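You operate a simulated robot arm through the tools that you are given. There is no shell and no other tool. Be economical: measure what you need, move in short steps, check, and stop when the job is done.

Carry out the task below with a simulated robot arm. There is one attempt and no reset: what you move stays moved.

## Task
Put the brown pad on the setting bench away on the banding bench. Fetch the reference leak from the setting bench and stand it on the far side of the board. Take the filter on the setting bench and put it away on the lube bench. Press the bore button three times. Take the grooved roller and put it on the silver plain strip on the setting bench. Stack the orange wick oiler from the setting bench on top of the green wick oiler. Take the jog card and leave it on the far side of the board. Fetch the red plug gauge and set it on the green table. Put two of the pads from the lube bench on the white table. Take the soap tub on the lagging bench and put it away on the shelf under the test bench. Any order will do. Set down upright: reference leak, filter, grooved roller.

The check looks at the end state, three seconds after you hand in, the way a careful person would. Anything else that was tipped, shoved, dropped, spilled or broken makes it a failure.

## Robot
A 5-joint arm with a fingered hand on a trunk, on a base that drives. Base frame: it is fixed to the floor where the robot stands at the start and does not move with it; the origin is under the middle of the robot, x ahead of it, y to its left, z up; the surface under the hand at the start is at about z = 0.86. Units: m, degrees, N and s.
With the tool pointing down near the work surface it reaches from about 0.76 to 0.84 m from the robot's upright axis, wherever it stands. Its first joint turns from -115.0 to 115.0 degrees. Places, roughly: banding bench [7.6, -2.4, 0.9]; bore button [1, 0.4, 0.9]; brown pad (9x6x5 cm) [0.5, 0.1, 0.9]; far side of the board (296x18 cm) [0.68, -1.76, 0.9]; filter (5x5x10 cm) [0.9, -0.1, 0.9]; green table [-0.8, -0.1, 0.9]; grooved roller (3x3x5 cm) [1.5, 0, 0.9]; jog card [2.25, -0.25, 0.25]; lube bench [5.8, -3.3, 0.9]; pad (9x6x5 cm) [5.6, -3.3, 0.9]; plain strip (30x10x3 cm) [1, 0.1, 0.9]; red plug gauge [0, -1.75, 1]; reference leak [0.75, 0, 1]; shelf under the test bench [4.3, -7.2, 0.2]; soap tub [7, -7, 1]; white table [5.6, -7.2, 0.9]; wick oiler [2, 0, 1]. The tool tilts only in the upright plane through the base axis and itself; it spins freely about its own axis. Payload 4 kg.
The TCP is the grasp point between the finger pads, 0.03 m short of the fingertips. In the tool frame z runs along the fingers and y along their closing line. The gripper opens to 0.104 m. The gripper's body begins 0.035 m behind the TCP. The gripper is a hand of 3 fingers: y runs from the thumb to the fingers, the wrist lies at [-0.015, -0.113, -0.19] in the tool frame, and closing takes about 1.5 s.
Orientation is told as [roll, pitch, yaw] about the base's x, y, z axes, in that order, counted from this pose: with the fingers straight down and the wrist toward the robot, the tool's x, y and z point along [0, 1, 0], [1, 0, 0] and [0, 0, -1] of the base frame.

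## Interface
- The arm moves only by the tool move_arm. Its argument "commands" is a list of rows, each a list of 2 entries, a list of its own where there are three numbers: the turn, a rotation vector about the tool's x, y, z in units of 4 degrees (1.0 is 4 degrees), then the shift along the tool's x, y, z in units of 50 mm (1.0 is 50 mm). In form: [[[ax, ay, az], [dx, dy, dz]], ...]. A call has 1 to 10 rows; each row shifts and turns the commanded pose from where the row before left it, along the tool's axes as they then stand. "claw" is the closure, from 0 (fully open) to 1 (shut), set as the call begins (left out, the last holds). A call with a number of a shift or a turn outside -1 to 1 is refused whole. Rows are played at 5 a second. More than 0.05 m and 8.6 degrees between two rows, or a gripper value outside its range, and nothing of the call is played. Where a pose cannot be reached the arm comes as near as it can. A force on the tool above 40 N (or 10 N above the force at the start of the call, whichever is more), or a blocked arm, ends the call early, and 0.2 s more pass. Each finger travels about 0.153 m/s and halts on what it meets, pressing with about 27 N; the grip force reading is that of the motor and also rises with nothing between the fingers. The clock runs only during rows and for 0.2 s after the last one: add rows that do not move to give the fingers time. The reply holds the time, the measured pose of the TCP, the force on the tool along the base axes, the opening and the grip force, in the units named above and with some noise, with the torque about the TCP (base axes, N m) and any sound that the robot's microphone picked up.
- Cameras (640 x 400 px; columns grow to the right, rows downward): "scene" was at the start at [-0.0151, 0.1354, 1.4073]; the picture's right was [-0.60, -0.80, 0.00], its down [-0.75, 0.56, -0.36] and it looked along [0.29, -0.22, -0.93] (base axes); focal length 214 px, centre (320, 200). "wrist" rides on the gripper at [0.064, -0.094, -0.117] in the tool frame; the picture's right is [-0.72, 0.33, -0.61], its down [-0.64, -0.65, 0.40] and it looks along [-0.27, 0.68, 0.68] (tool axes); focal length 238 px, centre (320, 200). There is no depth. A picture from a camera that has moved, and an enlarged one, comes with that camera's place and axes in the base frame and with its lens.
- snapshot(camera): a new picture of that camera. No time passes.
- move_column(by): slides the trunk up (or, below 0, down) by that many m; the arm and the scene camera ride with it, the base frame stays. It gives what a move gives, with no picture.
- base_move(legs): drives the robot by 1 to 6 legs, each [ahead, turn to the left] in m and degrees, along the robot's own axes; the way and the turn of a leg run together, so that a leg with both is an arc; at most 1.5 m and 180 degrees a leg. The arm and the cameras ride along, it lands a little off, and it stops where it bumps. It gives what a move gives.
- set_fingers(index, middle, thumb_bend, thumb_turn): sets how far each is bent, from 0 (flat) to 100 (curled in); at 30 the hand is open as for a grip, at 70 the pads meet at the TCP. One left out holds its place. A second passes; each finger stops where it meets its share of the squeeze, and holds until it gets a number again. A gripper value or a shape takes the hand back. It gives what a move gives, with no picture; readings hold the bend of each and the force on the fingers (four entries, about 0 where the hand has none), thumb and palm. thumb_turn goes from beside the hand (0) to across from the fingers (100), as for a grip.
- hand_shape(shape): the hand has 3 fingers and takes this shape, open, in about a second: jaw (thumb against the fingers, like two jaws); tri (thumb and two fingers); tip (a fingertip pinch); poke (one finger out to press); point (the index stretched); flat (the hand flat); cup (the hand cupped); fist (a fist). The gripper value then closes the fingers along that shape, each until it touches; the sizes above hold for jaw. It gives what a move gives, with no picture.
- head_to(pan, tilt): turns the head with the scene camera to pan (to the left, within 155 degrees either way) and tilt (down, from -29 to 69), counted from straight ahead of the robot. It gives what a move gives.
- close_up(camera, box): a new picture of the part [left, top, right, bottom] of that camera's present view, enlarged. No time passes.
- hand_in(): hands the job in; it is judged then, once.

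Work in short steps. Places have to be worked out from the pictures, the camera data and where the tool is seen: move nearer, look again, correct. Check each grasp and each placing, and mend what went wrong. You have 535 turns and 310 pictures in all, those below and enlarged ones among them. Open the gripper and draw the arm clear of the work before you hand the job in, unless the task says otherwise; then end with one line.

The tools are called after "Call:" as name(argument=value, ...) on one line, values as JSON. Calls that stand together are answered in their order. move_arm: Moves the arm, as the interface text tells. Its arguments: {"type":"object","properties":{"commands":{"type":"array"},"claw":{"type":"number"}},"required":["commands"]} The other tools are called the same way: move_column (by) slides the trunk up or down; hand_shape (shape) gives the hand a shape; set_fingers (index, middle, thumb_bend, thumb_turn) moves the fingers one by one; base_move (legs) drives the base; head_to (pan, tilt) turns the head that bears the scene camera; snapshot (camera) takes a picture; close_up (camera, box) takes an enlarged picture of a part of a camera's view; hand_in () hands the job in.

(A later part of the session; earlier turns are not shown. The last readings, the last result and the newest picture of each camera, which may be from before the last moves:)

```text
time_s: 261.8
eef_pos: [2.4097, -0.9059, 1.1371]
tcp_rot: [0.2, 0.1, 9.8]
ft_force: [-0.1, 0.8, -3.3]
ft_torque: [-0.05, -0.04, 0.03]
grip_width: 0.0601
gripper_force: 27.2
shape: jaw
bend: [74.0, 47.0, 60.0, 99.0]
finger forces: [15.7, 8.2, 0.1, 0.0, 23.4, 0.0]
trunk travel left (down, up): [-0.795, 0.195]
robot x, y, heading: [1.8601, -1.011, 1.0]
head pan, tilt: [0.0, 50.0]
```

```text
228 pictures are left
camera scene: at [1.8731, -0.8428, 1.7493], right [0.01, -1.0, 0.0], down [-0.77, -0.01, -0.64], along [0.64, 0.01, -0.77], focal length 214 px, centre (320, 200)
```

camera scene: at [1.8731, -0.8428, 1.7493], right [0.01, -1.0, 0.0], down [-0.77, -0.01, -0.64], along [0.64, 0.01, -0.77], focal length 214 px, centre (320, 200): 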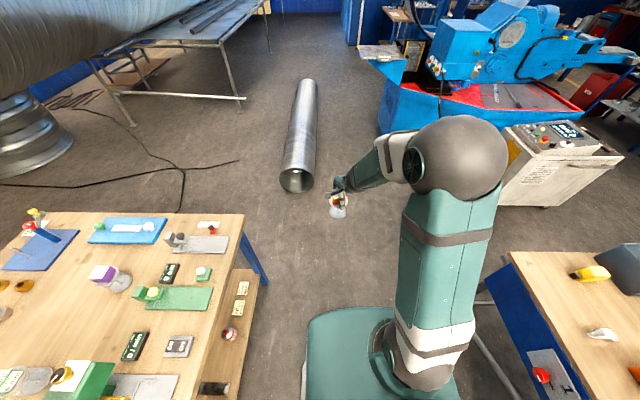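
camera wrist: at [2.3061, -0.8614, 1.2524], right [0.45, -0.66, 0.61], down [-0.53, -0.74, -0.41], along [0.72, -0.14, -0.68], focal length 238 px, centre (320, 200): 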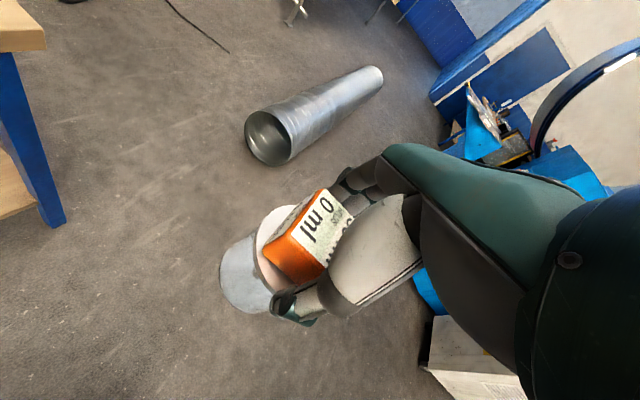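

Turn left to face the bench and look at the oilers and the green press.

Call:
base_move(legs=[[0, 89], [0.12, 0]])

Call:
snapshot(camera="scene")

Call:
snapshot(camera="wrist")

```text
time_s: 266.9
eef_pos: [1.7429, -0.3375, 1.1352]
tcp_rot: [0.2, 0.1, 100.4]
ft_force: [-0.2, 0.6, -4.1]
ft_torque: [0.02, 0.01, -0.01]
grip_width: 0.0595
gripper_force: 26.9
shape: jaw
bend: [74.0, 47.0, 60.0, 99.0]
finger forces: [15.5, 8.2, 0.0, 0.0, 23.3, 0.0]
trunk travel left (down, up): [-0.795, 0.195]
robot x, y, heading: [1.853, -0.8899, 91.2]
head pan, tilt: [0.0, 50.0]
```

```text
227 pictures are left
camera scene: at [1.6806, -0.8796, 1.7492], right [1.0, 0.02, 0.0], down [0.02, -0.77, -0.64], along [-0.01, 0.64, -0.77], focal length 214 px, centre (320, 200)
```

scene: 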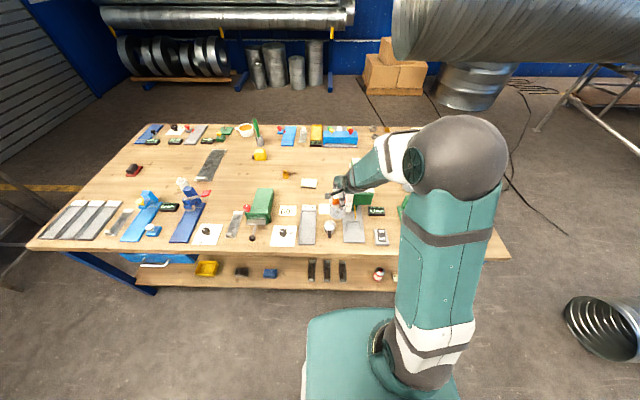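

```text
226 pictures are left
camera wrist: at [1.6968, -0.4435, 1.2519], right [0.65, 0.45, 0.61], down [0.75, -0.53, -0.41], along [0.14, 0.72, -0.68], focal length 238 px, centre (320, 200)
```

wrist: 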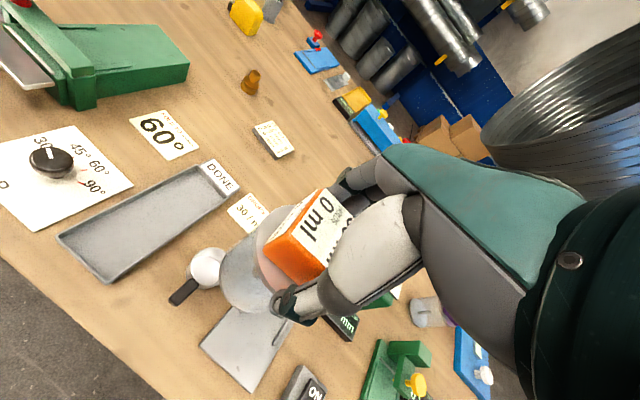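

The load hangs left of the press; I raise it well before moving further.

Call:
move_column(by=0.18)

Call:
head_to(pan=-15, tilt=45)

Call:
close_up(camera="scene", box=[180, 80, 380, 240])

Call:
snapshot(camera="wrist")

```text
time_s: 268.9
eef_pos: [1.741, -0.3394, 1.3164]
tcp_rot: [0.3, 0.0, 100.4]
ft_force: [-0.4, 0.7, -4.0]
ft_torque: [0.02, -0.03, 0.0]
grip_width: 0.0596
gripper_force: 26.2
shape: jaw
bend: [74.0, 47.0, 60.0, 99.0]
finger forces: [15.6, 8.2, 0.0, 0.0, 23.4, 0.1]
trunk travel left (down, up): [-0.975, 0.015]
robot x, y, heading: [1.8499, -0.8921, 91.3]
head pan, tilt: [0.0, 50.0]
```

```text
time_s: 269.6
eef_pos: [1.7418, -0.3397, 1.3172]
tcp_rot: [0.2, 0.1, 100.4]
ft_force: [-0.3, 0.1, -2.7]
ft_torque: [-0.01, 0.01, -0.02]
grip_width: 0.0594
gripper_force: 26.9
shape: jaw
bend: [74.0, 47.0, 60.0, 99.0]
finger forces: [15.6, 8.3, 0.0, 0.1, 23.4, 0.0]
trunk travel left (down, up): [-0.975, 0.015]
robot x, y, heading: [1.8563, -0.8901, 91.3]
head pan, tilt: [-15.0, 45.0]
```

```text
2.50 times, centred on (280, 160) of scene
camera zoom: at [1.7016, -0.8797, 1.9362], right [0.97, -0.24, 0.0], down [-0.17, -0.69, -0.71], along [0.17, 0.69, -0.71], focal length 536 px, centre (420, 300)
```

zoom: 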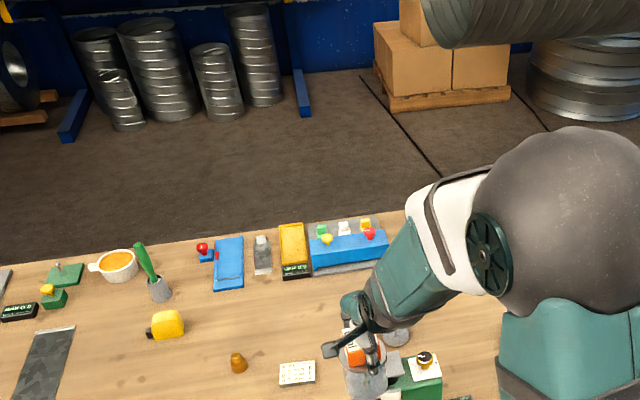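

```text
224 pictures are left
camera wrist: at [1.6967, -0.4449, 1.4325], right [0.65, 0.45, 0.61], down [0.75, -0.53, -0.41], along [0.14, 0.72, -0.68], focal length 238 px, centre (320, 200)
```

wrist: 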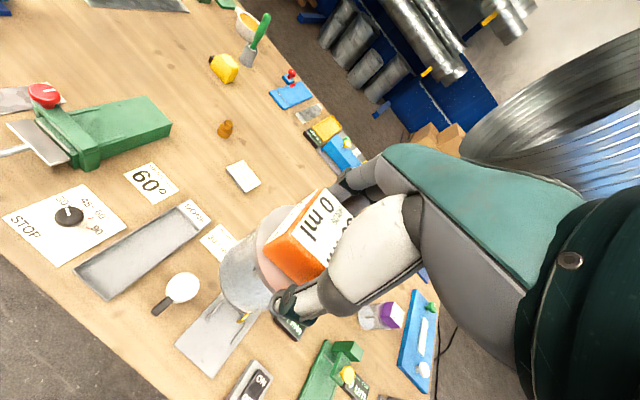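

Call:
base_move(legs=[[0.1, 0]])

Call:
move_arm(commands=[[[0, 0, 0.73], [-0.6, 0, 0]], [[0, 0, 0.73], [-0.6, 0, 0]], [[0, 0, 0.73], [-0.6, 0, 0]], [[0, 0, 0.73], [-0.5, 0, 0]], [[0, 0, 0], [0, 0.8, 0]], [[0, 0, 0], [0, 0.8, 0]], [[0, 0, 0], [0, 0.8, 0]]])

Call:
snapshot(camera="wrist")

```text
time_s: 270.8
eef_pos: [1.7391, -0.2391, 1.3164]
tcp_rot: [0.4, -0.1, 100.5]
ft_force: [-0.8, 0.0, -2.9]
ft_torque: [0.02, -0.01, 0.02]
grip_width: 0.0594
gripper_force: 27.2
shape: jaw
bend: [74.0, 47.0, 60.0, 99.0]
finger forces: [15.6, 8.2, 0.0, 0.1, 23.3, 0.1]
trunk travel left (down, up): [-0.975, 0.015]
robot x, y, heading: [1.8495, -0.7875, 91.4]
head pan, tilt: [-15.0, 45.0]
```

```text
time_s: 272.4
eef_pos: [1.8561, -0.102, 1.3149]
tcp_rot: [-0.2, 0.1, 88.4]
ft_force: [0.4, 0.1, -2.1]
ft_torque: [0.0, 0.0, 0.0]
grip_width: 0.0595
gripper_force: 27.1
shape: jaw
bend: [74.0, 47.0, 60.0, 100.0]
finger forces: [15.8, 8.3, 0.1, 0.1, 23.4, 0.1]
trunk travel left (down, up): [-0.975, 0.015]
robot x, y, heading: [1.8512, -0.7906, 91.4]
head pan, tilt: [-15.0, 45.0]
```

```text
223 pictures are left
camera wrist: at [1.7884, -0.1965, 1.4308], right [0.73, 0.31, 0.62], down [0.62, -0.67, -0.4], along [0.29, 0.67, -0.68], focal length 238 px, centre (320, 200)
```

wrist: 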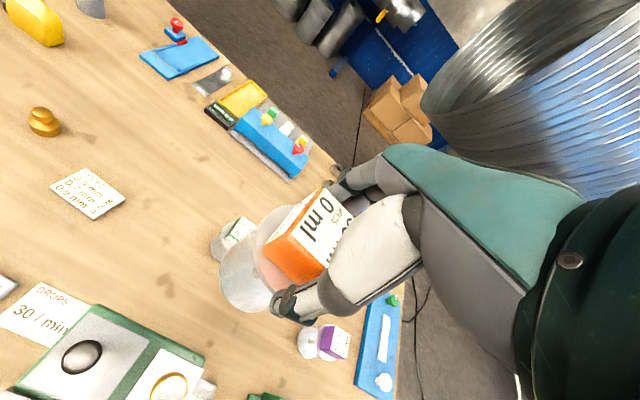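

Call:
move_arm(commands=[[[0, 0, 0], [0.05, 0.87, 0]], [[0, 0, 0], [0, 0.87, 0]], [[0, 0, 0], [0, 0.87, 0]]])

Call:
snapshot(camera="wrist")

Call:
head_to(pan=-10, tilt=45)

Call:
snapshot(camera="scene")

```text
time_s: 273.2
eef_pos: [1.8581, 0.0269, 1.3135]
tcp_rot: [-0.1, 0.3, 88.4]
ft_force: [-0.2, 0.6, -3.7]
ft_torque: [0.01, -0.02, 0.01]
grip_width: 0.0594
gripper_force: 26.6
shape: jaw
bend: [74.0, 47.0, 60.0, 100.0]
finger forces: [15.8, 8.2, 0.0, 0.1, 23.0, 0.0]
trunk travel left (down, up): [-0.975, 0.015]
robot x, y, heading: [1.8543, -0.7883, 91.4]
head pan, tilt: [-15.0, 45.0]
```

```text
222 pictures are left
camera wrist: at [1.7915, -0.0667, 1.4296], right [0.73, 0.31, 0.61], down [0.62, -0.67, -0.4], along [0.29, 0.67, -0.68], focal length 238 px, centre (320, 200)
```

wrist: 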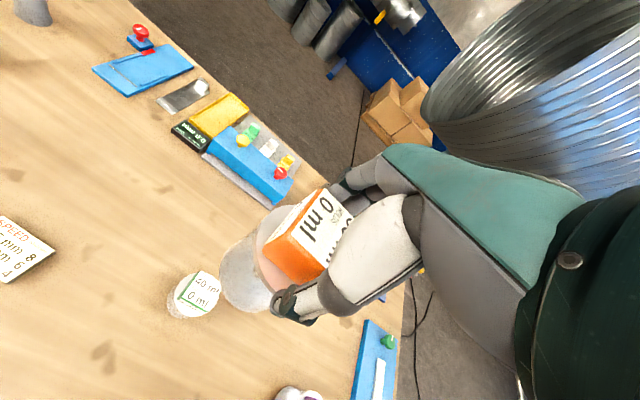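

```text
time_s: 273.8
eef_pos: [1.8585, 0.0245, 1.3149]
tcp_rot: [-0.1, 0.1, 88.4]
ft_force: [-0.1, -0.1, -3.6]
ft_torque: [0.02, -0.01, -0.04]
grip_width: 0.0595
gripper_force: 27.3
shape: jaw
bend: [74.0, 47.0, 60.0, 100.0]
finger forces: [15.7, 8.2, 0.0, 0.0, 23.1, 0.0]
trunk travel left (down, up): [-0.975, 0.015]
robot x, y, heading: [1.8543, -0.7907, 91.4]
head pan, tilt: [-10.0, 45.0]
```

```text
221 pictures are left
camera scene: at [1.6928, -0.7787, 1.9362], right [0.99, -0.15, 0.0], down [-0.11, -0.7, -0.71], along [0.11, 0.7, -0.71], focal length 214 px, centre (320, 200)
```

scene: 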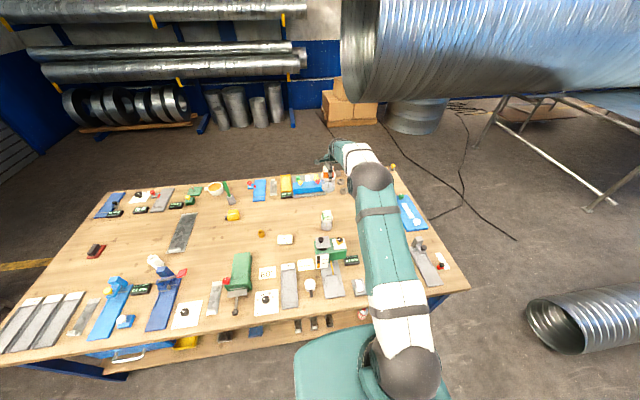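

Call:
close_up(camera="wrist", box=[140, 240, 280, 340])

Call:
close_up(camera="scene", box=[270, 170, 390, 280])

```text
4.00 times, centred on (210, 290) of wrist
camera zoom: at [1.7915, -0.0694, 1.4311], right [0.73, 0.31, 0.61], down [0.62, -0.67, -0.4], along [0.29, 0.68, -0.68], focal length 953 px, centre (760, -160)
```

zoom: 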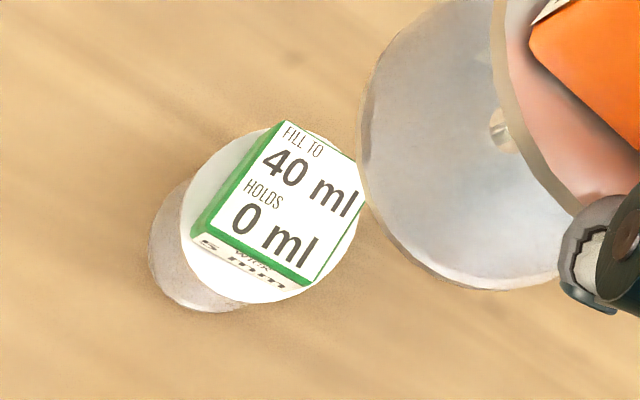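

```text
3.64 times, centred on (330, 225) of scene
camera zoom: at [1.6928, -0.7787, 1.9362], right [0.99, -0.15, 0.0], down [-0.11, -0.7, -0.71], along [0.11, 0.7, -0.71], focal length 780 px, centre (284, 109)
```

zoom: 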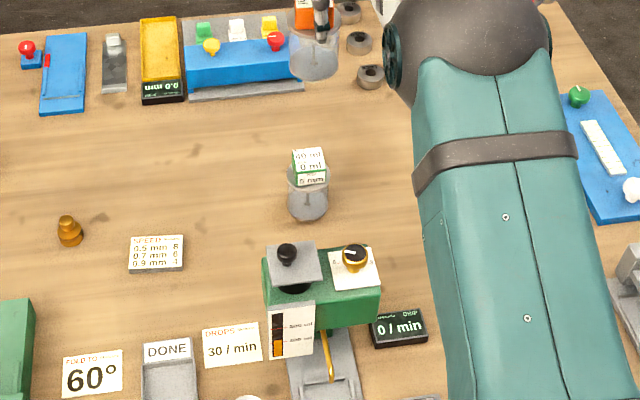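

Green's top centre is at (1.861, 0.042); the carried oiler is centred on the tool axis. Adjust 16 mm forward and lower with the trunk.

Call:
move_arm(commands=[[[0, 0, 0], [-0.04, 0.33, 0]], [[0, 0, 0], [0, 0, 0]]])

Call:
move_column(by=-0.18)

Call:
close_up(camera="scene", box=[270, 130, 390, 230])

Call:
snapshot(camera="wrist")

```text
time_s: 274.4
eef_pos: [1.8614, 0.0402, 1.3151]
tcp_rot: [-0.2, 0.0, 88.4]
ft_force: [-0.3, -0.8, -3.0]
ft_torque: [0.06, 0.01, 0.04]
grip_width: 0.0592
gripper_force: 26.9
shape: jaw
bend: [74.0, 47.0, 60.0, 100.0]
finger forces: [15.7, 8.1, 0.1, 0.1, 22.9, 0.0]
trunk travel left (down, up): [-0.975, 0.015]
robot x, y, heading: [1.8521, -0.7925, 91.3]
head pan, tilt: [-10.0, 45.0]
```

```text
time_s: 276.4
eef_pos: [1.8607, 0.041, 1.1338]
tcp_rot: [-0.2, 0.0, 88.4]
ft_force: [-0.5, 0.4, -2.1]
ft_torque: [0.0, -0.01, 0.01]
grip_width: 0.0595
gripper_force: 26.8
shape: jaw
bend: [74.0, 47.0, 60.0, 100.0]
finger forces: [15.7, 8.1, 0.1, 0.1, 23.0, 0.0]
trunk travel left (down, up): [-0.795, 0.195]
robot x, y, heading: [1.8481, -0.7884, 91.4]
head pan, tilt: [-10.0, 45.0]
```

```text
4.00 times, centred on (330, 180) of scene
camera zoom: at [1.6928, -0.7784, 1.7562], right [0.99, -0.15, 0.0], down [-0.11, -0.7, -0.71], along [0.11, 0.7, -0.71], focal length 858 px, centre (280, 280)
```

zoom: 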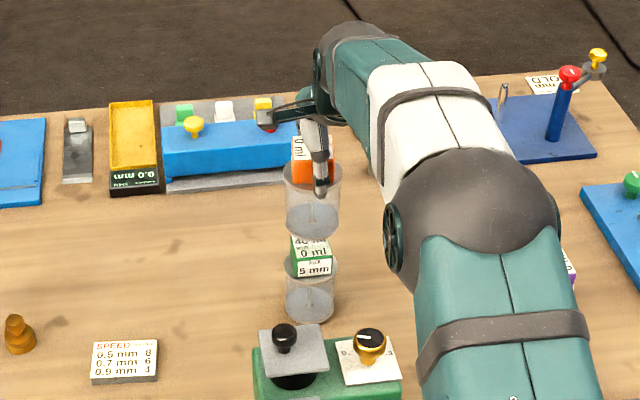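

```text
217 pictures are left
camera wrist: at [1.7932, -0.0526, 1.2509], right [0.73, 0.31, 0.62], down [0.62, -0.67, -0.4], along [0.29, 0.68, -0.68], focal length 238 px, centre (320, 200)
```

wrist: 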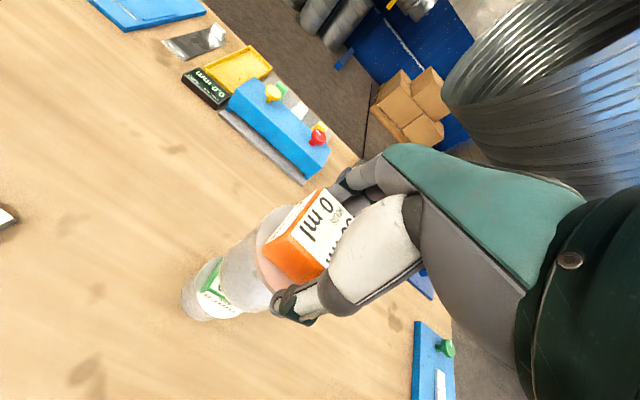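

Aligned. Lower a little, then touch down in fine steps.

Call:
move_column(by=-0.02)

Call:
move_arm(commands=[[[0, 0, 0], [0, 0, 0.07]], [[0, 0, 0], [0, 0, 0.07]]])

Call:
close_up(camera="scene", box=[290, 140, 370, 220])

```text
time_s: 277.1
eef_pos: [1.8609, 0.0422, 1.114]
tcp_rot: [-0.3, 0.1, 88.4]
ft_force: [0.4, 0.7, -3.8]
ft_torque: [0.01, -0.03, 0.0]
grip_width: 0.0597
gripper_force: 26.6
shape: jaw
bend: [74.0, 47.0, 60.0, 100.0]
finger forces: [15.7, 8.0, 0.0, 0.0, 22.9, 0.0]
trunk travel left (down, up): [-0.775, 0.215]
robot x, y, heading: [1.8539, -0.7912, 91.1]
head pan, tilt: [-10.0, 45.0]
```

```text
time_s: 277.7
eef_pos: [1.8598, 0.0405, 1.1071]
tcp_rot: [-0.1, 0.1, 88.3]
ft_force: [0.2, 0.6, -1.9]
ft_torque: [-0.02, 0.03, 0.0]
grip_width: 0.0591
gripper_force: 26.8
shape: jaw
bend: [74.0, 47.0, 60.0, 100.0]
finger forces: [15.7, 8.1, 0.0, 0.1, 23.2, 0.0]
trunk travel left (down, up): [-0.775, 0.215]
robot x, y, heading: [1.8482, -0.789, 91.2]
head pan, tilt: [-10.0, 45.0]
```

```text
5.00 times, centred on (330, 180) of scene
camera zoom: at [1.6928, -0.7783, 1.7362], right [0.99, -0.15, 0.0], down [-0.11, -0.7, -0.71], along [0.11, 0.7, -0.71], focal length 1072 px, centre (270, 300)
```

zoom: 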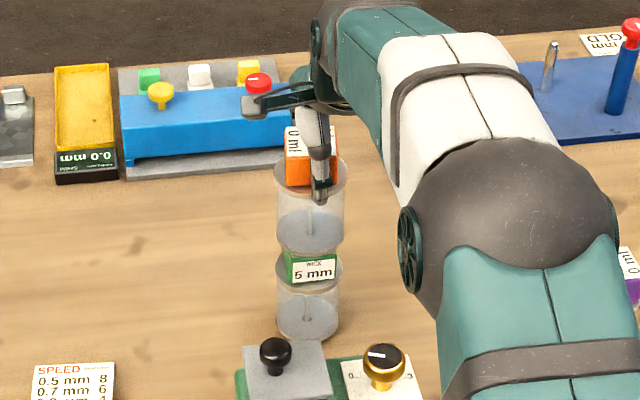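

Call:
move_arm(commands=[[[0, 0, 0], [0, 0, 0.05]], [[0, 0, 0], [0, 0, 0.05]]])

```text
time_s: 278.3
eef_pos: [1.8609, 0.0409, 1.1062]
tcp_rot: [-0.2, -0.2, 88.4]
ft_force: [1.0, -0.5, 10.2]
ft_torque: [-0.05, -0.02, -0.01]
grip_width: 0.0594
gripper_force: 27.0
shape: jaw
bend: [74.0, 47.0, 60.0, 100.0]
finger forces: [16.5, 9.2, 0.1, 0.0, 25.1, 0.0]
trunk travel left (down, up): [-0.775, 0.215]
robot x, y, heading: [1.8523, -0.7945, 91.4]
head pan, tilt: [-10.0, 45.0]
```

Contact. Relieve slightly and open in stages.

Call:
move_arm(commands=[[[0, 0, 0], [0, 0, -0.06]], [[0, 0, 0], [0, 0, 0]]])

Call:
close_up(camera="wrist", box=[160, 180, 340, 340])

```text
time_s: 278.9
eef_pos: [1.8606, 0.0394, 1.1064]
tcp_rot: [-0.1, -0.1, 88.5]
ft_force: [1.5, 1.8, 5.8]
ft_torque: [0.11, -0.02, -0.02]
grip_width: 0.0592
gripper_force: 26.9
shape: jaw
bend: [74.0, 47.0, 60.0, 100.0]
finger forces: [16.8, 9.5, 0.0, 0.0, 24.9, 0.0]
trunk travel left (down, up): [-0.775, 0.215]
robot x, y, heading: [1.8526, -0.794, 91.2]
head pan, tilt: [-10.0, 45.0]
```

```text
2.50 times, centred on (250, 260) of wrist
camera zoom: at [1.7932, -0.0534, 1.2219], right [0.73, 0.31, 0.62], down [0.62, -0.67, -0.4], along [0.29, 0.68, -0.68], focal length 596 px, centre (495, 50)
```

zoom: 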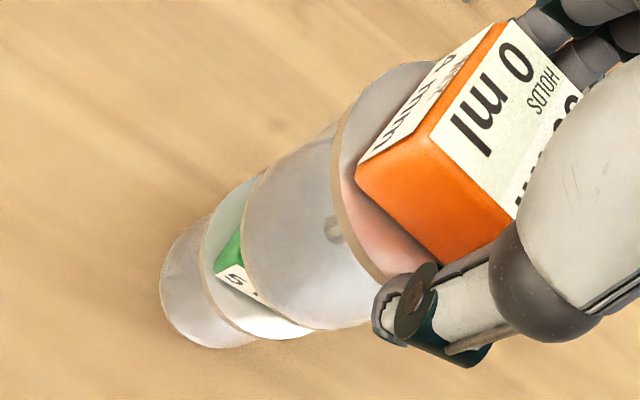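

Seems well seated. Open gradually.

Call:
move_arm(commands=[[[0, 0, 0], [0, 0, 0]], [[0, 0, 0], [0, 0, 0]], [[0, 0, 0], [0, 0, 0]], [[0, 0, 0], [0, 0, 0]]], claw=0.3)

Call:
close_up(camera="wrist", box=[160, 180, 340, 340])

Call:
close_up(camera="scene", box=[290, 140, 370, 220])

```text
time_s: 279.9
eef_pos: [1.8601, 0.0407, 1.1042]
tcp_rot: [-0.1, 0.2, 88.3]
ft_force: [-0.5, 0.2, -0.4]
ft_torque: [-0.01, 0.01, 0.04]
grip_width: 0.0731
gripper_force: 0.0
shape: jaw
bend: [27.0, 37.0, 58.0, 99.0]
finger forces: [0.1, 0.0, 0.0, 0.0, 0.3, 0.1]
trunk travel left (down, up): [-0.775, 0.215]
robot x, y, heading: [1.8526, -0.7894, 91.2]
head pan, tilt: [-10.0, 45.0]
```

```text
2.50 times, centred on (250, 260) of wrist
camera zoom: at [1.793, -0.0529, 1.2215], right [0.73, 0.31, 0.62], down [0.62, -0.67, -0.4], along [0.29, 0.68, -0.68], focal length 596 px, centre (495, 50)
```

zoom: 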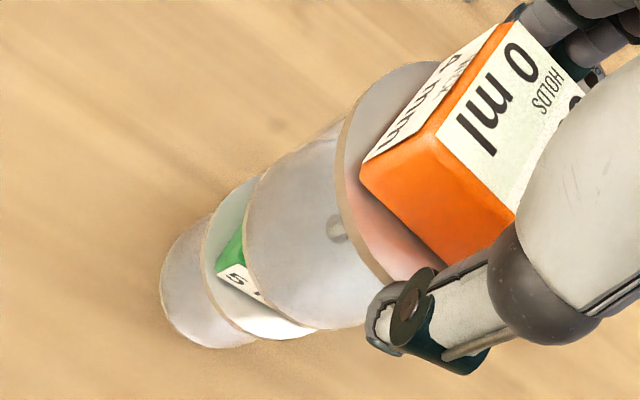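

```text
5.00 times, centred on (330, 180) of scene
camera zoom: at [1.6928, -0.7788, 1.7362], right [0.99, -0.15, 0.0], down [-0.11, -0.7, -0.71], along [0.11, 0.7, -0.71], focal length 1072 px, centre (270, 300)
```

zoom: 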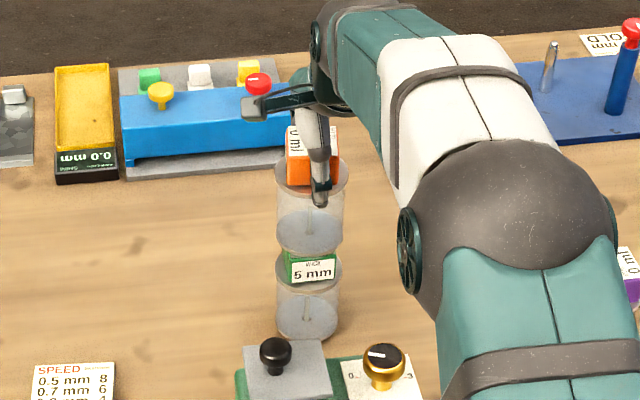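

Stable. Open wider and lift straight up.

Call:
move_arm(commands=[[[0, 0, 0], [0, 0, 0]], [[0, 0, 0], [0, 0, 0]], [[0, 0, 0], [0, 0, 0]]], claw=0.1)

Call:
move_column(by=0.15)

Call:
snapshot(camera="wrist")

```text
time_s: 280.7
eef_pos: [1.8607, 0.0409, 1.1038]
tcp_rot: [-0.2, 0.1, 88.4]
ft_force: [-0.5, 1.0, -0.1]
ft_torque: [-0.04, -0.01, -0.01]
grip_width: 0.0935
gripper_force: 0.1
shape: jaw
bend: [29.0, 32.0, 36.0, 98.0]
finger forces: [0.1, 0.0, 0.0, 0.0, 0.1, 0.0]
trunk travel left (down, up): [-0.775, 0.215]
robot x, y, heading: [1.8538, -0.7903, 91.4]
head pan, tilt: [-10.0, 45.0]
```

```text
time_s: 282.4
eef_pos: [1.8604, 0.0418, 1.2558]
tcp_rot: [-0.2, 0.1, 88.4]
ft_force: [0.6, 0.9, 0.7]
ft_torque: [-0.02, 0.01, -0.03]
grip_width: 0.0936
gripper_force: 0.1
shape: jaw
bend: [29.0, 32.0, 36.0, 98.0]
finger forces: [0.0, 0.0, 0.0, 0.0, 0.0, 0.0]
trunk travel left (down, up): [-0.925, 0.065]
robot x, y, heading: [1.8557, -0.7907, 91.4]
head pan, tilt: [-10.0, 45.0]
```

```text
212 pictures are left
camera wrist: at [1.793, -0.0528, 1.3715], right [0.73, 0.31, 0.62], down [0.62, -0.67, -0.4], along [0.29, 0.68, -0.68], focal length 238 px, centre (320, 200)
```

wrist: 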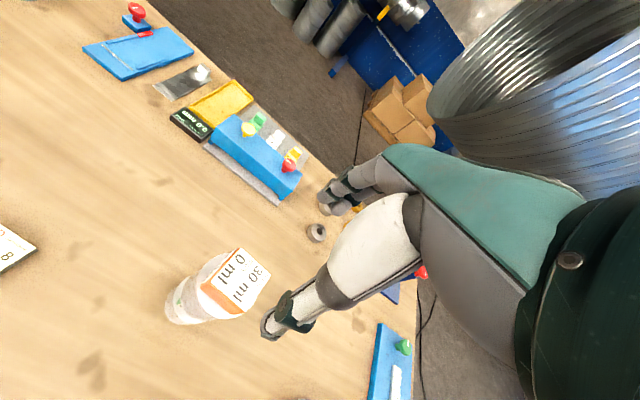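

The stack stands. Retract and move to the grooved roller at about (1.456, 0.027).

Call:
move_arm(commands=[[[0, 0, 0], [0, -0.9, 0]], [[0, 0, 0], [0, -0.9, 0]], [[0, 0, 0], [0, -0.9, 0]], [[0, 0, 0], [0, -0.9, 0]], [[0, 0, 0], [0, -0.9, 0]], [[0, 0, 0], [0, -0.9, 0]]], claw=0)

```text
time_s: 283.9
eef_pos: [1.8533, -0.2347, 1.2561]
tcp_rot: [-0.2, -0.2, 88.4]
ft_force: [0.1, 0.1, 0.5]
ft_torque: [0.01, 0.01, 0.0]
grip_width: 0.1032
gripper_force: 0.0
shape: jaw
bend: [30.0, 30.0, 30.0, 98.0]
finger forces: [0.0, 0.0, 0.1, 0.1, 0.0, 0.1]
trunk travel left (down, up): [-0.925, 0.065]
robot x, y, heading: [1.8493, -0.7894, 91.3]
head pan, tilt: [-10.0, 45.0]
```

Call:
base_move(legs=[[-0.12, 0], [0, 89], [0.38, 0], [0, -90], [0.1, 0]])

Call:
snapshot(camera="wrist")

Call:
snapshot(camera="scene")

```text
time_s: 295.4
eef_pos: [1.4992, -0.2485, 1.2561]
tcp_rot: [-0.3, 0.1, 86.5]
ft_force: [0.3, 0.5, 0.7]
ft_torque: [-0.01, -0.02, 0.0]
grip_width: 0.1036
gripper_force: 0.1
shape: jaw
bend: [30.0, 30.0, 30.0, 98.0]
finger forces: [0.0, 0.1, 0.0, 0.1, 0.1, 0.1]
trunk travel left (down, up): [-0.925, 0.065]
robot x, y, heading: [1.4796, -0.8071, 89.6]
head pan, tilt: [-10.0, 45.0]
```

```text
211 pictures are left
camera wrist: at [1.4278, -0.3407, 1.3723], right [0.74, 0.28, 0.62], down [0.6, -0.69, -0.4], along [0.31, 0.66, -0.68], focal length 238 px, centre (320, 200)
```

wrist: 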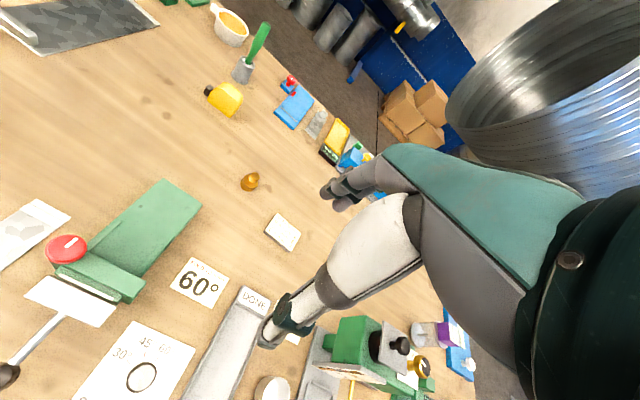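

```text
210 pictures are left
camera scene: at [1.3208, -0.7901, 1.8862], right [0.98, -0.18, 0.0], down [-0.13, -0.7, -0.71], along [0.13, 0.69, -0.71], focal length 214 px, centre (320, 200)
```

scene: 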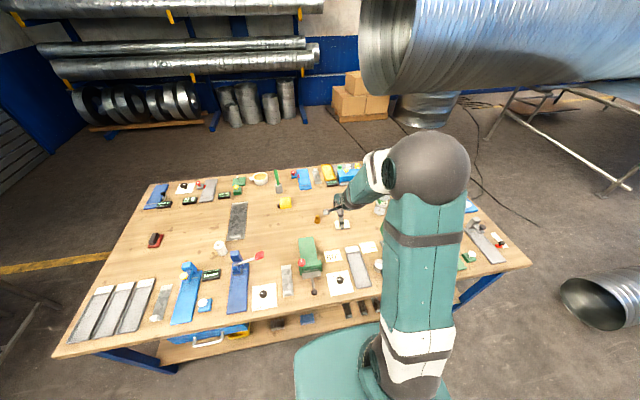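

Call:
close_up(camera="wrist", box=[210, 150, 290, 210])

Call:
close_up(camera="scene", box=[210, 180, 350, 270])

```text
6.67 times, centred on (250, 180) of wrist
camera zoom: at [1.4278, -0.3407, 1.3723], right [0.74, 0.28, 0.62], down [0.6, -0.69, -0.4], along [0.31, 0.66, -0.68], focal length 1589 px, centre (787, 333)
```

zoom: 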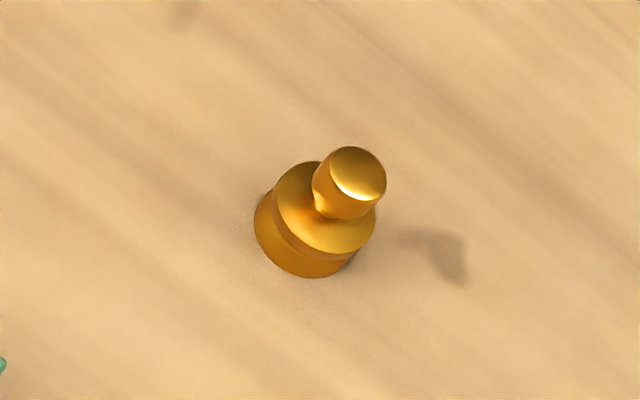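

```text
4.44 times, centred on (280, 225) of scene
camera zoom: at [1.3208, -0.7901, 1.8862], right [0.98, -0.18, 0.0], down [-0.13, -0.7, -0.71], along [0.13, 0.69, -0.71], focal length 953 px, centre (498, 89)
```

zoom: 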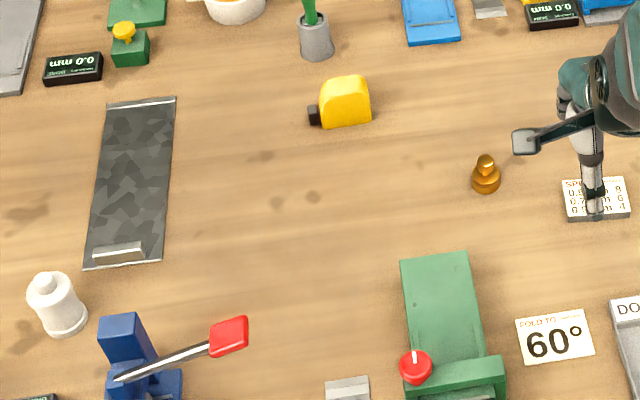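

Roller at (1.457, 0.033). Move 3 cm closer and reach over it, then lower with the trunk.

Call:
base_move(legs=[[0.03, 0]])

Call:
move_arm(commands=[[[0, 0, -0.5], [0.4, 0, 0]], [[0, 0, -0.5], [0.4, 0, 0]], [[0, 0, 0], [0, 0.83, 0]], [[0, 0, 0], [0, 0.83, 0]], [[0, 0, 0], [0, 0.83, 0]], [[0, 0, 0], [0, 0.83, 0]], [[0, 0, 0], [0, 0.83, 0]], [[0, 0, 0], [0, 0.83, 0]]], claw=0.3)

Call:
move_column(by=-0.25)

Call:
snapshot(camera="wrist")

```text
time_s: 296.3
eef_pos: [1.4982, -0.2185, 1.2563]
tcp_rot: [-0.1, 0.1, 86.5]
ft_force: [0.0, 0.3, -0.2]
ft_torque: [-0.01, 0.0, -0.03]
grip_width: 0.1039
gripper_force: 0.0
shape: jaw
bend: [30.0, 30.0, 30.0, 98.0]
finger forces: [0.1, 0.1, 0.1, 0.1, 0.0, 0.0]
trunk travel left (down, up): [-0.925, 0.065]
robot x, y, heading: [1.4803, -0.7787, 89.4]
head pan, tilt: [-10.0, 45.0]
```

```text
time_s: 298.1
eef_pos: [1.4584, 0.0335, 1.255]
tcp_rot: [0.0, 0.2, 90.5]
ft_force: [-0.1, -0.1, -1.1]
ft_torque: [-0.01, 0.01, 0.0]
grip_width: 0.0729
gripper_force: 0.1
shape: jaw
bend: [27.0, 37.0, 58.0, 99.0]
finger forces: [0.0, 0.0, 0.0, 0.1, 0.1, 0.0]
trunk travel left (down, up): [-0.925, 0.065]
robot x, y, heading: [1.4797, -0.7809, 89.4]
head pan, tilt: [-10.0, 45.0]
```

```text
time_s: 300.7
eef_pos: [1.4584, 0.0306, 1.0064]
tcp_rot: [0.0, 0.2, 90.6]
ft_force: [-0.3, -0.4, 0.2]
ft_torque: [0.01, 0.0, 0.0]
grip_width: 0.0731
gripper_force: 0.0
shape: jaw
bend: [27.0, 37.0, 58.0, 99.0]
finger forces: [0.0, 0.0, 0.0, 0.0, 0.0, 0.0]
trunk travel left (down, up): [-0.675, 0.315]
robot x, y, heading: [1.4791, -0.7752, 89.5]
head pan, tilt: [-10.0, 45.0]
```

```text
207 pictures are left
camera wrist: at [1.3941, -0.0646, 1.1228], right [0.72, 0.33, 0.61], down [0.65, -0.65, -0.4], along [0.26, 0.69, -0.68], focal length 238 px, centre (320, 200)
```

wrist: 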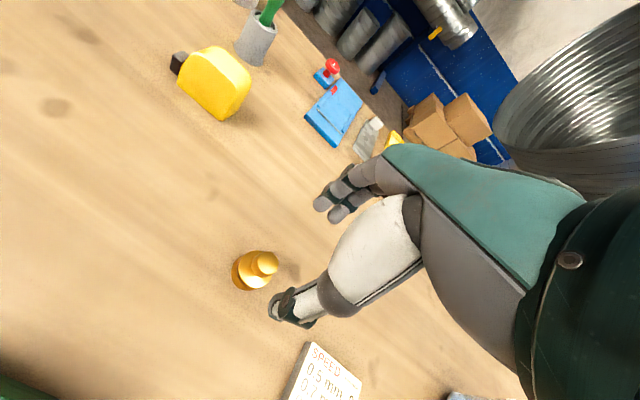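

Nearly aligned; adjust 5 mm and descend to z ≈ 0.895.

Call:
move_arm(commands=[[[0, 0, 0], [0.06, 0.1, 0.6]], [[0, 0, 0], [0, 0, 0.6]], [[0, 0, 0], [0, 0, 0.4]]])

Call:
close_up(camera="wrist", box=[220, 180, 380, 330])

```text
time_s: 301.5
eef_pos: [1.4548, 0.0368, 0.9253]
tcp_rot: [0.1, 0.0, 90.8]
ft_force: [-0.6, -0.2, -0.7]
ft_torque: [-0.03, 0.02, 0.0]
grip_width: 0.0731
gripper_force: 0.1
shape: jaw
bend: [27.0, 37.0, 58.0, 99.0]
finger forces: [0.0, 0.0, 0.1, 0.0, 0.1, 0.0]
trunk travel left (down, up): [-0.675, 0.315]
robot x, y, heading: [1.4797, -0.7774, 89.3]
head pan, tilt: [-10.0, 45.0]
```

```text
2.67 times, centred on (300, 255) of wrist
camera zoom: at [1.3907, -0.0587, 1.0421], right [0.72, 0.34, 0.61], down [0.65, -0.65, -0.4], along [0.26, 0.69, -0.68], focal length 636 px, centre (373, 53)
```

zoom: 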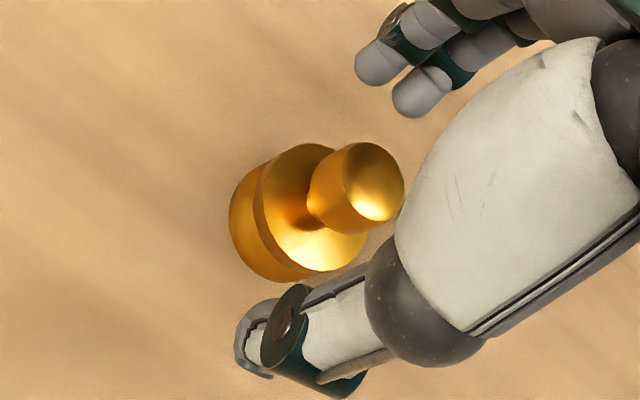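

Call:
move_arm(commands=[[[0, 0, 0], [0, 0, 0.3]], [[0, 0, 0], [0, 0, 0.3]], [[0, 0, 0], [0, 0, 0]]])

Call:
move_arm(commands=[[[0, 0, 0], [0, 0, 0]], [[0, 0, 0], [0, 0, 0]], [[0, 0, 0], [0, 0, 0]], [[0, 0, 0], [0, 0, 0]], [[0, 0, 0], [0, 0, 0]], [[0, 0, 0], [0, 0, 0]], [[0, 0, 0], [0, 0, 0]]], claw=1)

Call:
close_up(camera="wrist", box=[220, 180, 380, 330])

```text
time_s: 302.3
eef_pos: [1.4547, 0.0361, 0.8965]
tcp_rot: [0.0, 0.2, 90.7]
ft_force: [0.3, 0.3, -0.6]
ft_torque: [-0.04, 0.01, 0.01]
grip_width: 0.0731
gripper_force: 0.2
shape: jaw
bend: [27.0, 37.0, 58.0, 99.0]
finger forces: [0.0, 0.1, 0.0, 0.0, 0.1, 0.0]
trunk travel left (down, up): [-0.675, 0.315]
robot x, y, heading: [1.4792, -0.7778, 89.3]
head pan, tilt: [-10.0, 45.0]
```

```text
time_s: 303.9
eef_pos: [1.4536, 0.0365, 0.897]
tcp_rot: [0.1, 0.0, 90.7]
ft_force: [-0.8, -1.1, 2.1]
ft_torque: [0.01, -0.03, 0.0]
grip_width: 0.0095
gripper_force: 27.0
shape: jaw
bend: [72.0, 56.0, 75.0, 100.0]
finger forces: [0.1, 11.7, 0.0, 0.1, 24.5, 0.1]
trunk travel left (down, up): [-0.675, 0.315]
robot x, y, heading: [1.4809, -0.7808, 89.3]
head pan, tilt: [-10.0, 45.0]
```

```text
2.67 times, centred on (300, 255) of wrist
camera zoom: at [1.3903, -0.0602, 1.0122], right [0.72, 0.34, 0.61], down [0.65, -0.65, -0.4], along [0.26, 0.69, -0.68], focal length 636 px, centre (373, 53)
```

zoom: 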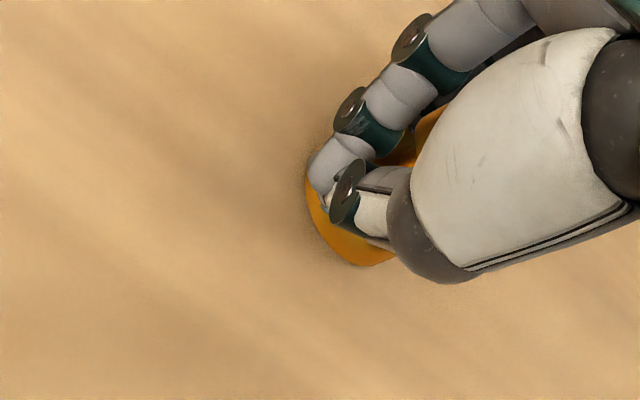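

Only thumb and middle hold; the roller sits off-centre toward the middle finger. Reopen and check.

Call:
move_arm(commands=[[[0, 0, 0], [0, 0, 0]], [[0, 0, 0], [0, 0, 0]], [[0, 0, 0], [0, 0, 0]], [[0, 0, 0], [0, 0, 0]], [[0, 0, 0], [0, 0, 0]]], claw=0.3)

Call:
close_up(camera="wrist", box=[220, 180, 380, 330])

```text
time_s: 305.1
eef_pos: [1.4537, 0.0362, 0.8957]
tcp_rot: [0.1, 0.1, 90.8]
ft_force: [-0.1, -0.1, 0.0]
ft_torque: [0.02, -0.01, 0.01]
grip_width: 0.0726
gripper_force: 0.0
shape: jaw
bend: [27.0, 37.0, 58.0, 99.0]
finger forces: [0.1, 0.1, 0.1, 0.0, 0.0, 0.0]
trunk travel left (down, up): [-0.675, 0.315]
robot x, y, heading: [1.4788, -0.7772, 89.2]
head pan, tilt: [-10.0, 45.0]
```

```text
2.67 times, centred on (300, 255) of wrist
camera zoom: at [1.3903, -0.0601, 1.012], right [0.72, 0.34, 0.61], down [0.65, -0.65, -0.4], along [0.26, 0.69, -0.68], focal length 636 px, centre (373, 53)
```

zoom: 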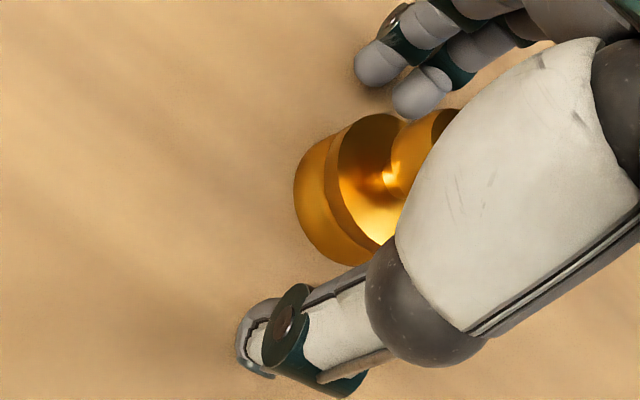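

Roller is ~6 mm to the right (+x) of the hand's centre. Shift and close again.

Call:
move_arm(commands=[[[0, 0, 0], [-0.16, 0, 0]], [[0, 0, 0], [0, 0, 0]]])

Call:
move_arm(commands=[[[0, 0, 0], [0, 0, 0]], [[0, 0, 0], [0, 0, 0]], [[0, 0, 0], [0, 0, 0]], [[0, 0, 0], [0, 0, 0]], [[0, 0, 0], [0, 0, 0]], [[0, 0, 0], [0, 0, 0]], [[0, 0, 0], [0, 0, 0]]], claw=1)

Call:
close_up(camera="wrist", box=[220, 180, 380, 330])

```text
time_s: 305.7
eef_pos: [1.462, 0.0364, 0.8959]
tcp_rot: [-0.2, 0.1, 90.4]
ft_force: [1.1, 0.0, -0.9]
ft_torque: [-0.01, -0.01, -0.03]
grip_width: 0.0725
gripper_force: 0.1
shape: jaw
bend: [27.0, 37.0, 58.0, 99.0]
finger forces: [0.0, 0.1, 0.0, 0.1, 0.1, 0.1]
trunk travel left (down, up): [-0.675, 0.315]
robot x, y, heading: [1.4764, -0.78, 89.4]
head pan, tilt: [-10.0, 45.0]
```

```text
time_s: 307.3
eef_pos: [1.4613, 0.0357, 0.8958]
tcp_rot: [-0.2, 0.1, 90.5]
ft_force: [0.3, -0.2, 0.4]
ft_torque: [-0.02, 0.02, 0.0]
grip_width: 0.0123
gripper_force: 26.9
shape: jaw
bend: [72.0, 63.0, 74.0, 100.0]
finger forces: [14.6, 8.3, 0.0, 0.0, 22.8, 0.1]
trunk travel left (down, up): [-0.675, 0.315]
robot x, y, heading: [1.4803, -0.78, 89.2]
head pan, tilt: [-10.0, 45.0]
```

```text
2.67 times, centred on (300, 255) of wrist
camera zoom: at [1.3975, -0.0595, 1.012], right [0.71, 0.33, 0.62], down [0.65, -0.65, -0.4], along [0.26, 0.69, -0.68], focal length 636 px, centre (373, 53)
```

zoom: 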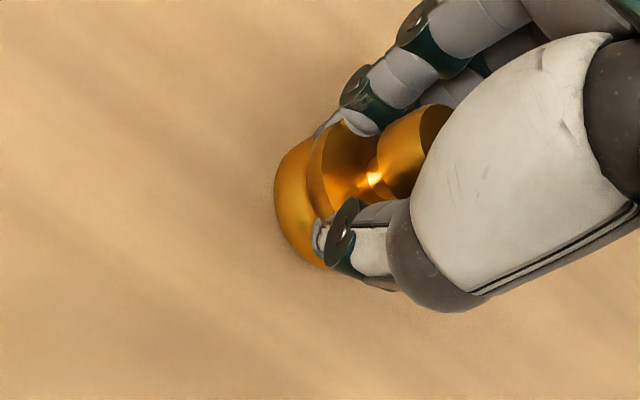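

Good three-finger grip. Lift, retract, drive to face the silver strip.

Call:
move_column(by=0.22)

Call:
move_arm(commands=[[[0, 0, 0], [0, -0.9, 0]], [[0, 0, 0], [0, -0.9, 0]], [[0, 0, 0], [0, -0.9, 0]], [[0, 0, 0], [0, -0.9, 0]], [[0, 0, 0], [0, -0.9, 0]], [[0, 0, 0], [0, -0.9, 0]]])

Call:
snapshot(camera="wrist")

```text
time_s: 309.6
eef_pos: [1.4616, 0.0369, 1.1165]
tcp_rot: [-0.2, 0.1, 90.6]
ft_force: [0.2, -0.5, -1.8]
ft_torque: [-0.03, 0.05, 0.0]
grip_width: 0.0123
gripper_force: 27.3
shape: jaw
bend: [72.0, 63.0, 74.0, 100.0]
finger forces: [14.6, 8.4, 0.0, 0.0, 22.7, 0.0]
trunk travel left (down, up): [-0.895, 0.095]
robot x, y, heading: [1.4811, -0.7797, 88.9]
head pan, tilt: [-10.0, 45.0]
```

```text
time_s: 311.0
eef_pos: [1.4653, -0.2355, 1.1182]
tcp_rot: [-0.2, 0.0, 90.5]
ft_force: [-0.7, 0.0, -1.9]
ft_torque: [0.0, -0.03, -0.02]
grip_width: 0.0121
gripper_force: 26.8
shape: jaw
bend: [72.0, 63.0, 74.0, 100.0]
finger forces: [14.9, 8.7, 0.0, 0.1, 22.5, 0.0]
trunk travel left (down, up): [-0.895, 0.095]
robot x, y, heading: [1.4809, -0.7799, 89.2]
head pan, tilt: [-10.0, 45.0]
```

```text
202 pictures are left
camera wrist: at [1.4003, -0.3318, 1.2345], right [0.71, 0.33, 0.62], down [0.65, -0.65, -0.4], along [0.27, 0.69, -0.68], focal length 238 px, centre (320, 200)
```

wrist: 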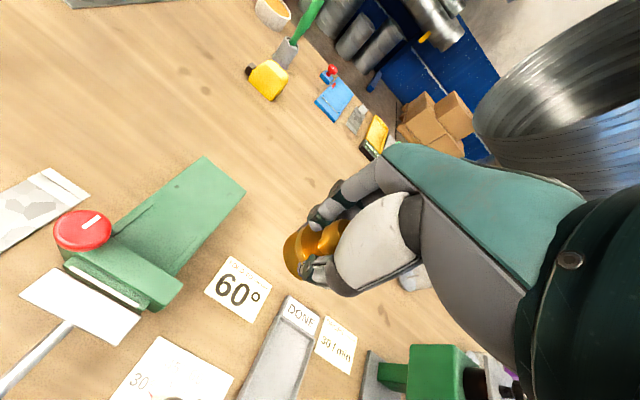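

Call:
base_move(legs=[[-0.12, 0], [0, 90.8], [0.49, 0], [0, -90], [0.12, 0]])

Call:
snapshot(camera="wrist")

Call:
snapshot(camera="scene")

```text
time_s: 323.4
eef_pos: [0.9659, -0.2355, 1.1173]
tcp_rot: [-0.3, 0.0, 89.9]
ft_force: [-0.3, -0.7, -0.9]
ft_torque: [-0.02, -0.01, -0.04]
grip_width: 0.0121
gripper_force: 27.4
shape: jaw
bend: [72.0, 63.0, 74.0, 100.0]
finger forces: [14.9, 8.4, 0.0, 0.0, 21.9, 0.0]
trunk travel left (down, up): [-0.895, 0.095]
robot x, y, heading: [0.9768, -0.7806, 89.0]
head pan, tilt: [-10.0, 45.0]
```

```text
201 pictures are left
camera wrist: at [0.9009, -0.3306, 1.2336], right [0.72, 0.33, 0.62], down [0.64, -0.65, -0.4], along [0.27, 0.68, -0.68], focal length 238 px, centre (320, 200)
```

wrist: 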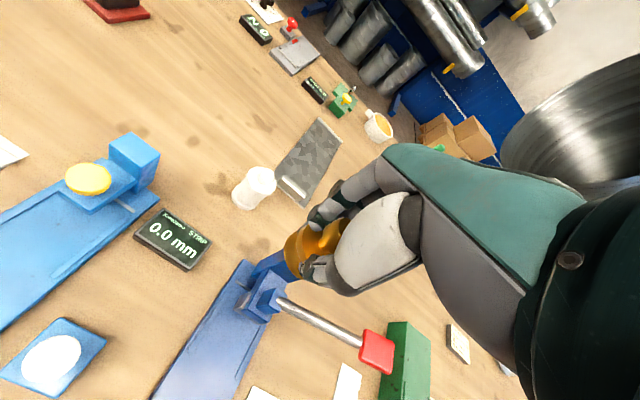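

```text
200 pictures are left
camera scene: at [0.818, -0.7602, 1.8562], right [0.98, -0.19, 0.0], down [-0.14, -0.69, -0.71], along [0.14, 0.69, -0.71], focal length 214 px, centre (320, 200)
```

scene: 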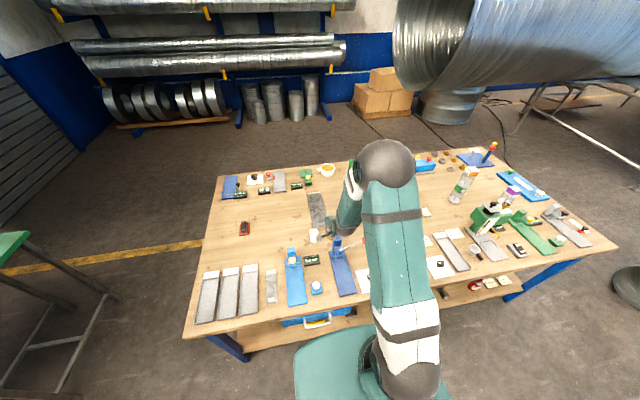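

Strip lies at x ≈ 0.982, y 0–0.29. Move 3 cm closer and bring the roller over (0.982, 0.08), staying above the blue tool.

Call:
base_move(legs=[[0.03, 0]])

Call:
move_arm(commands=[[[0, 0, 0.33], [-0.18, 0, 0]], [[0, 0, 0], [0, 0.95, 0]], [[0, 0, 0], [0, 0.95, 0]], [[0, 0, 0], [0, 0.95, 0]], [[0, 0, 0], [0, 0.95, 0]], [[0, 0, 0], [0, 0.95, 0]], [[0, 0, 0], [0, 0.95, 0]]])

Call:
move_column(by=-0.15)

Call:
snapshot(camera="wrist")

```text
time_s: 324.2
eef_pos: [0.9659, -0.2062, 1.117]
tcp_rot: [-0.3, 0.1, 89.9]
ft_force: [-0.1, 0.3, -2.1]
ft_torque: [0.02, 0.03, -0.01]
grip_width: 0.012
gripper_force: 26.9
shape: jaw
bend: [72.0, 63.0, 74.0, 100.0]
finger forces: [14.8, 8.5, 0.0, 0.0, 21.9, 0.1]
trunk travel left (down, up): [-0.895, 0.095]
robot x, y, heading: [0.9762, -0.7489, 88.9]
head pan, tilt: [-10.0, 45.0]
```

```text
time_s: 325.8
eef_pos: [0.9843, 0.0791, 1.1164]
tcp_rot: [-0.3, 0.3, 88.7]
ft_force: [-0.9, 0.8, -0.9]
ft_torque: [-0.04, 0.01, 0.02]
grip_width: 0.0119
gripper_force: 27.0
shape: jaw
bend: [72.0, 63.0, 74.0, 100.0]
finger forces: [15.0, 9.0, 0.1, 0.0, 21.9, 0.1]
trunk travel left (down, up): [-0.895, 0.095]
robot x, y, heading: [0.9717, -0.7515, 88.7]
head pan, tilt: [-10.0, 45.0]
```

```text
time_s: 327.5
eef_pos: [0.9849, 0.0792, 0.9696]
tcp_rot: [-0.1, 0.1, 88.7]
ft_force: [0.3, 0.0, -0.5]
ft_torque: [-0.02, 0.01, 0.02]
grip_width: 0.0121
gripper_force: 27.0
shape: jaw
bend: [72.0, 63.0, 74.0, 100.0]
finger forces: [15.1, 9.1, 0.0, 0.0, 22.0, 0.0]
trunk travel left (down, up): [-0.745, 0.245]
robot x, y, heading: [0.9754, -0.7504, 89.1]
head pan, tilt: [-10.0, 45.0]
```

```text
199 pictures are left
camera wrist: at [0.9171, -0.0155, 1.0851], right [0.72, 0.31, 0.62], down [0.63, -0.67, -0.4], along [0.29, 0.68, -0.68], focal length 238 px, centre (320, 200)
```

wrist: 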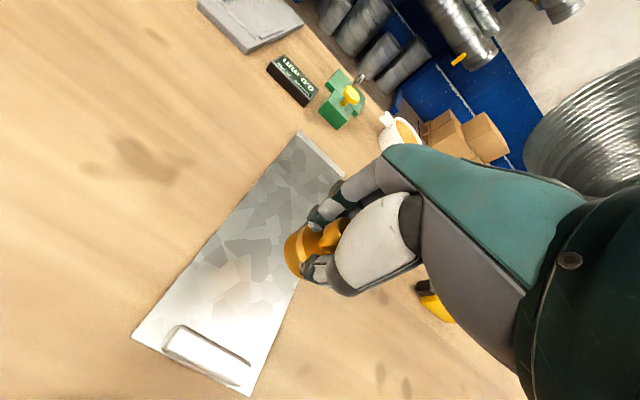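

Over the strip. Descend gently.

Call:
move_arm(commands=[[[0, 0, 0], [0.15, 0, 0.5]], [[0, 0, 0], [0, 0, 0.5]], [[0, 0, 0], [0, 0, 0.15]], [[0, 0, 0], [0, 0, 0.1]]])

```text
time_s: 328.5
eef_pos: [0.9785, 0.0783, 0.9063]
tcp_rot: [0.0, 0.1, 88.8]
ft_force: [0.3, 0.0, -1.6]
ft_torque: [-0.01, -0.03, 0.02]
grip_width: 0.0118
gripper_force: 26.9
shape: jaw
bend: [72.0, 63.0, 74.0, 100.0]
finger forces: [15.1, 9.0, 0.0, 0.0, 21.9, 0.0]
trunk travel left (down, up): [-0.745, 0.245]
robot x, y, heading: [0.979, -0.7523, 88.7]
head pan, tilt: [-10.0, 45.0]
```

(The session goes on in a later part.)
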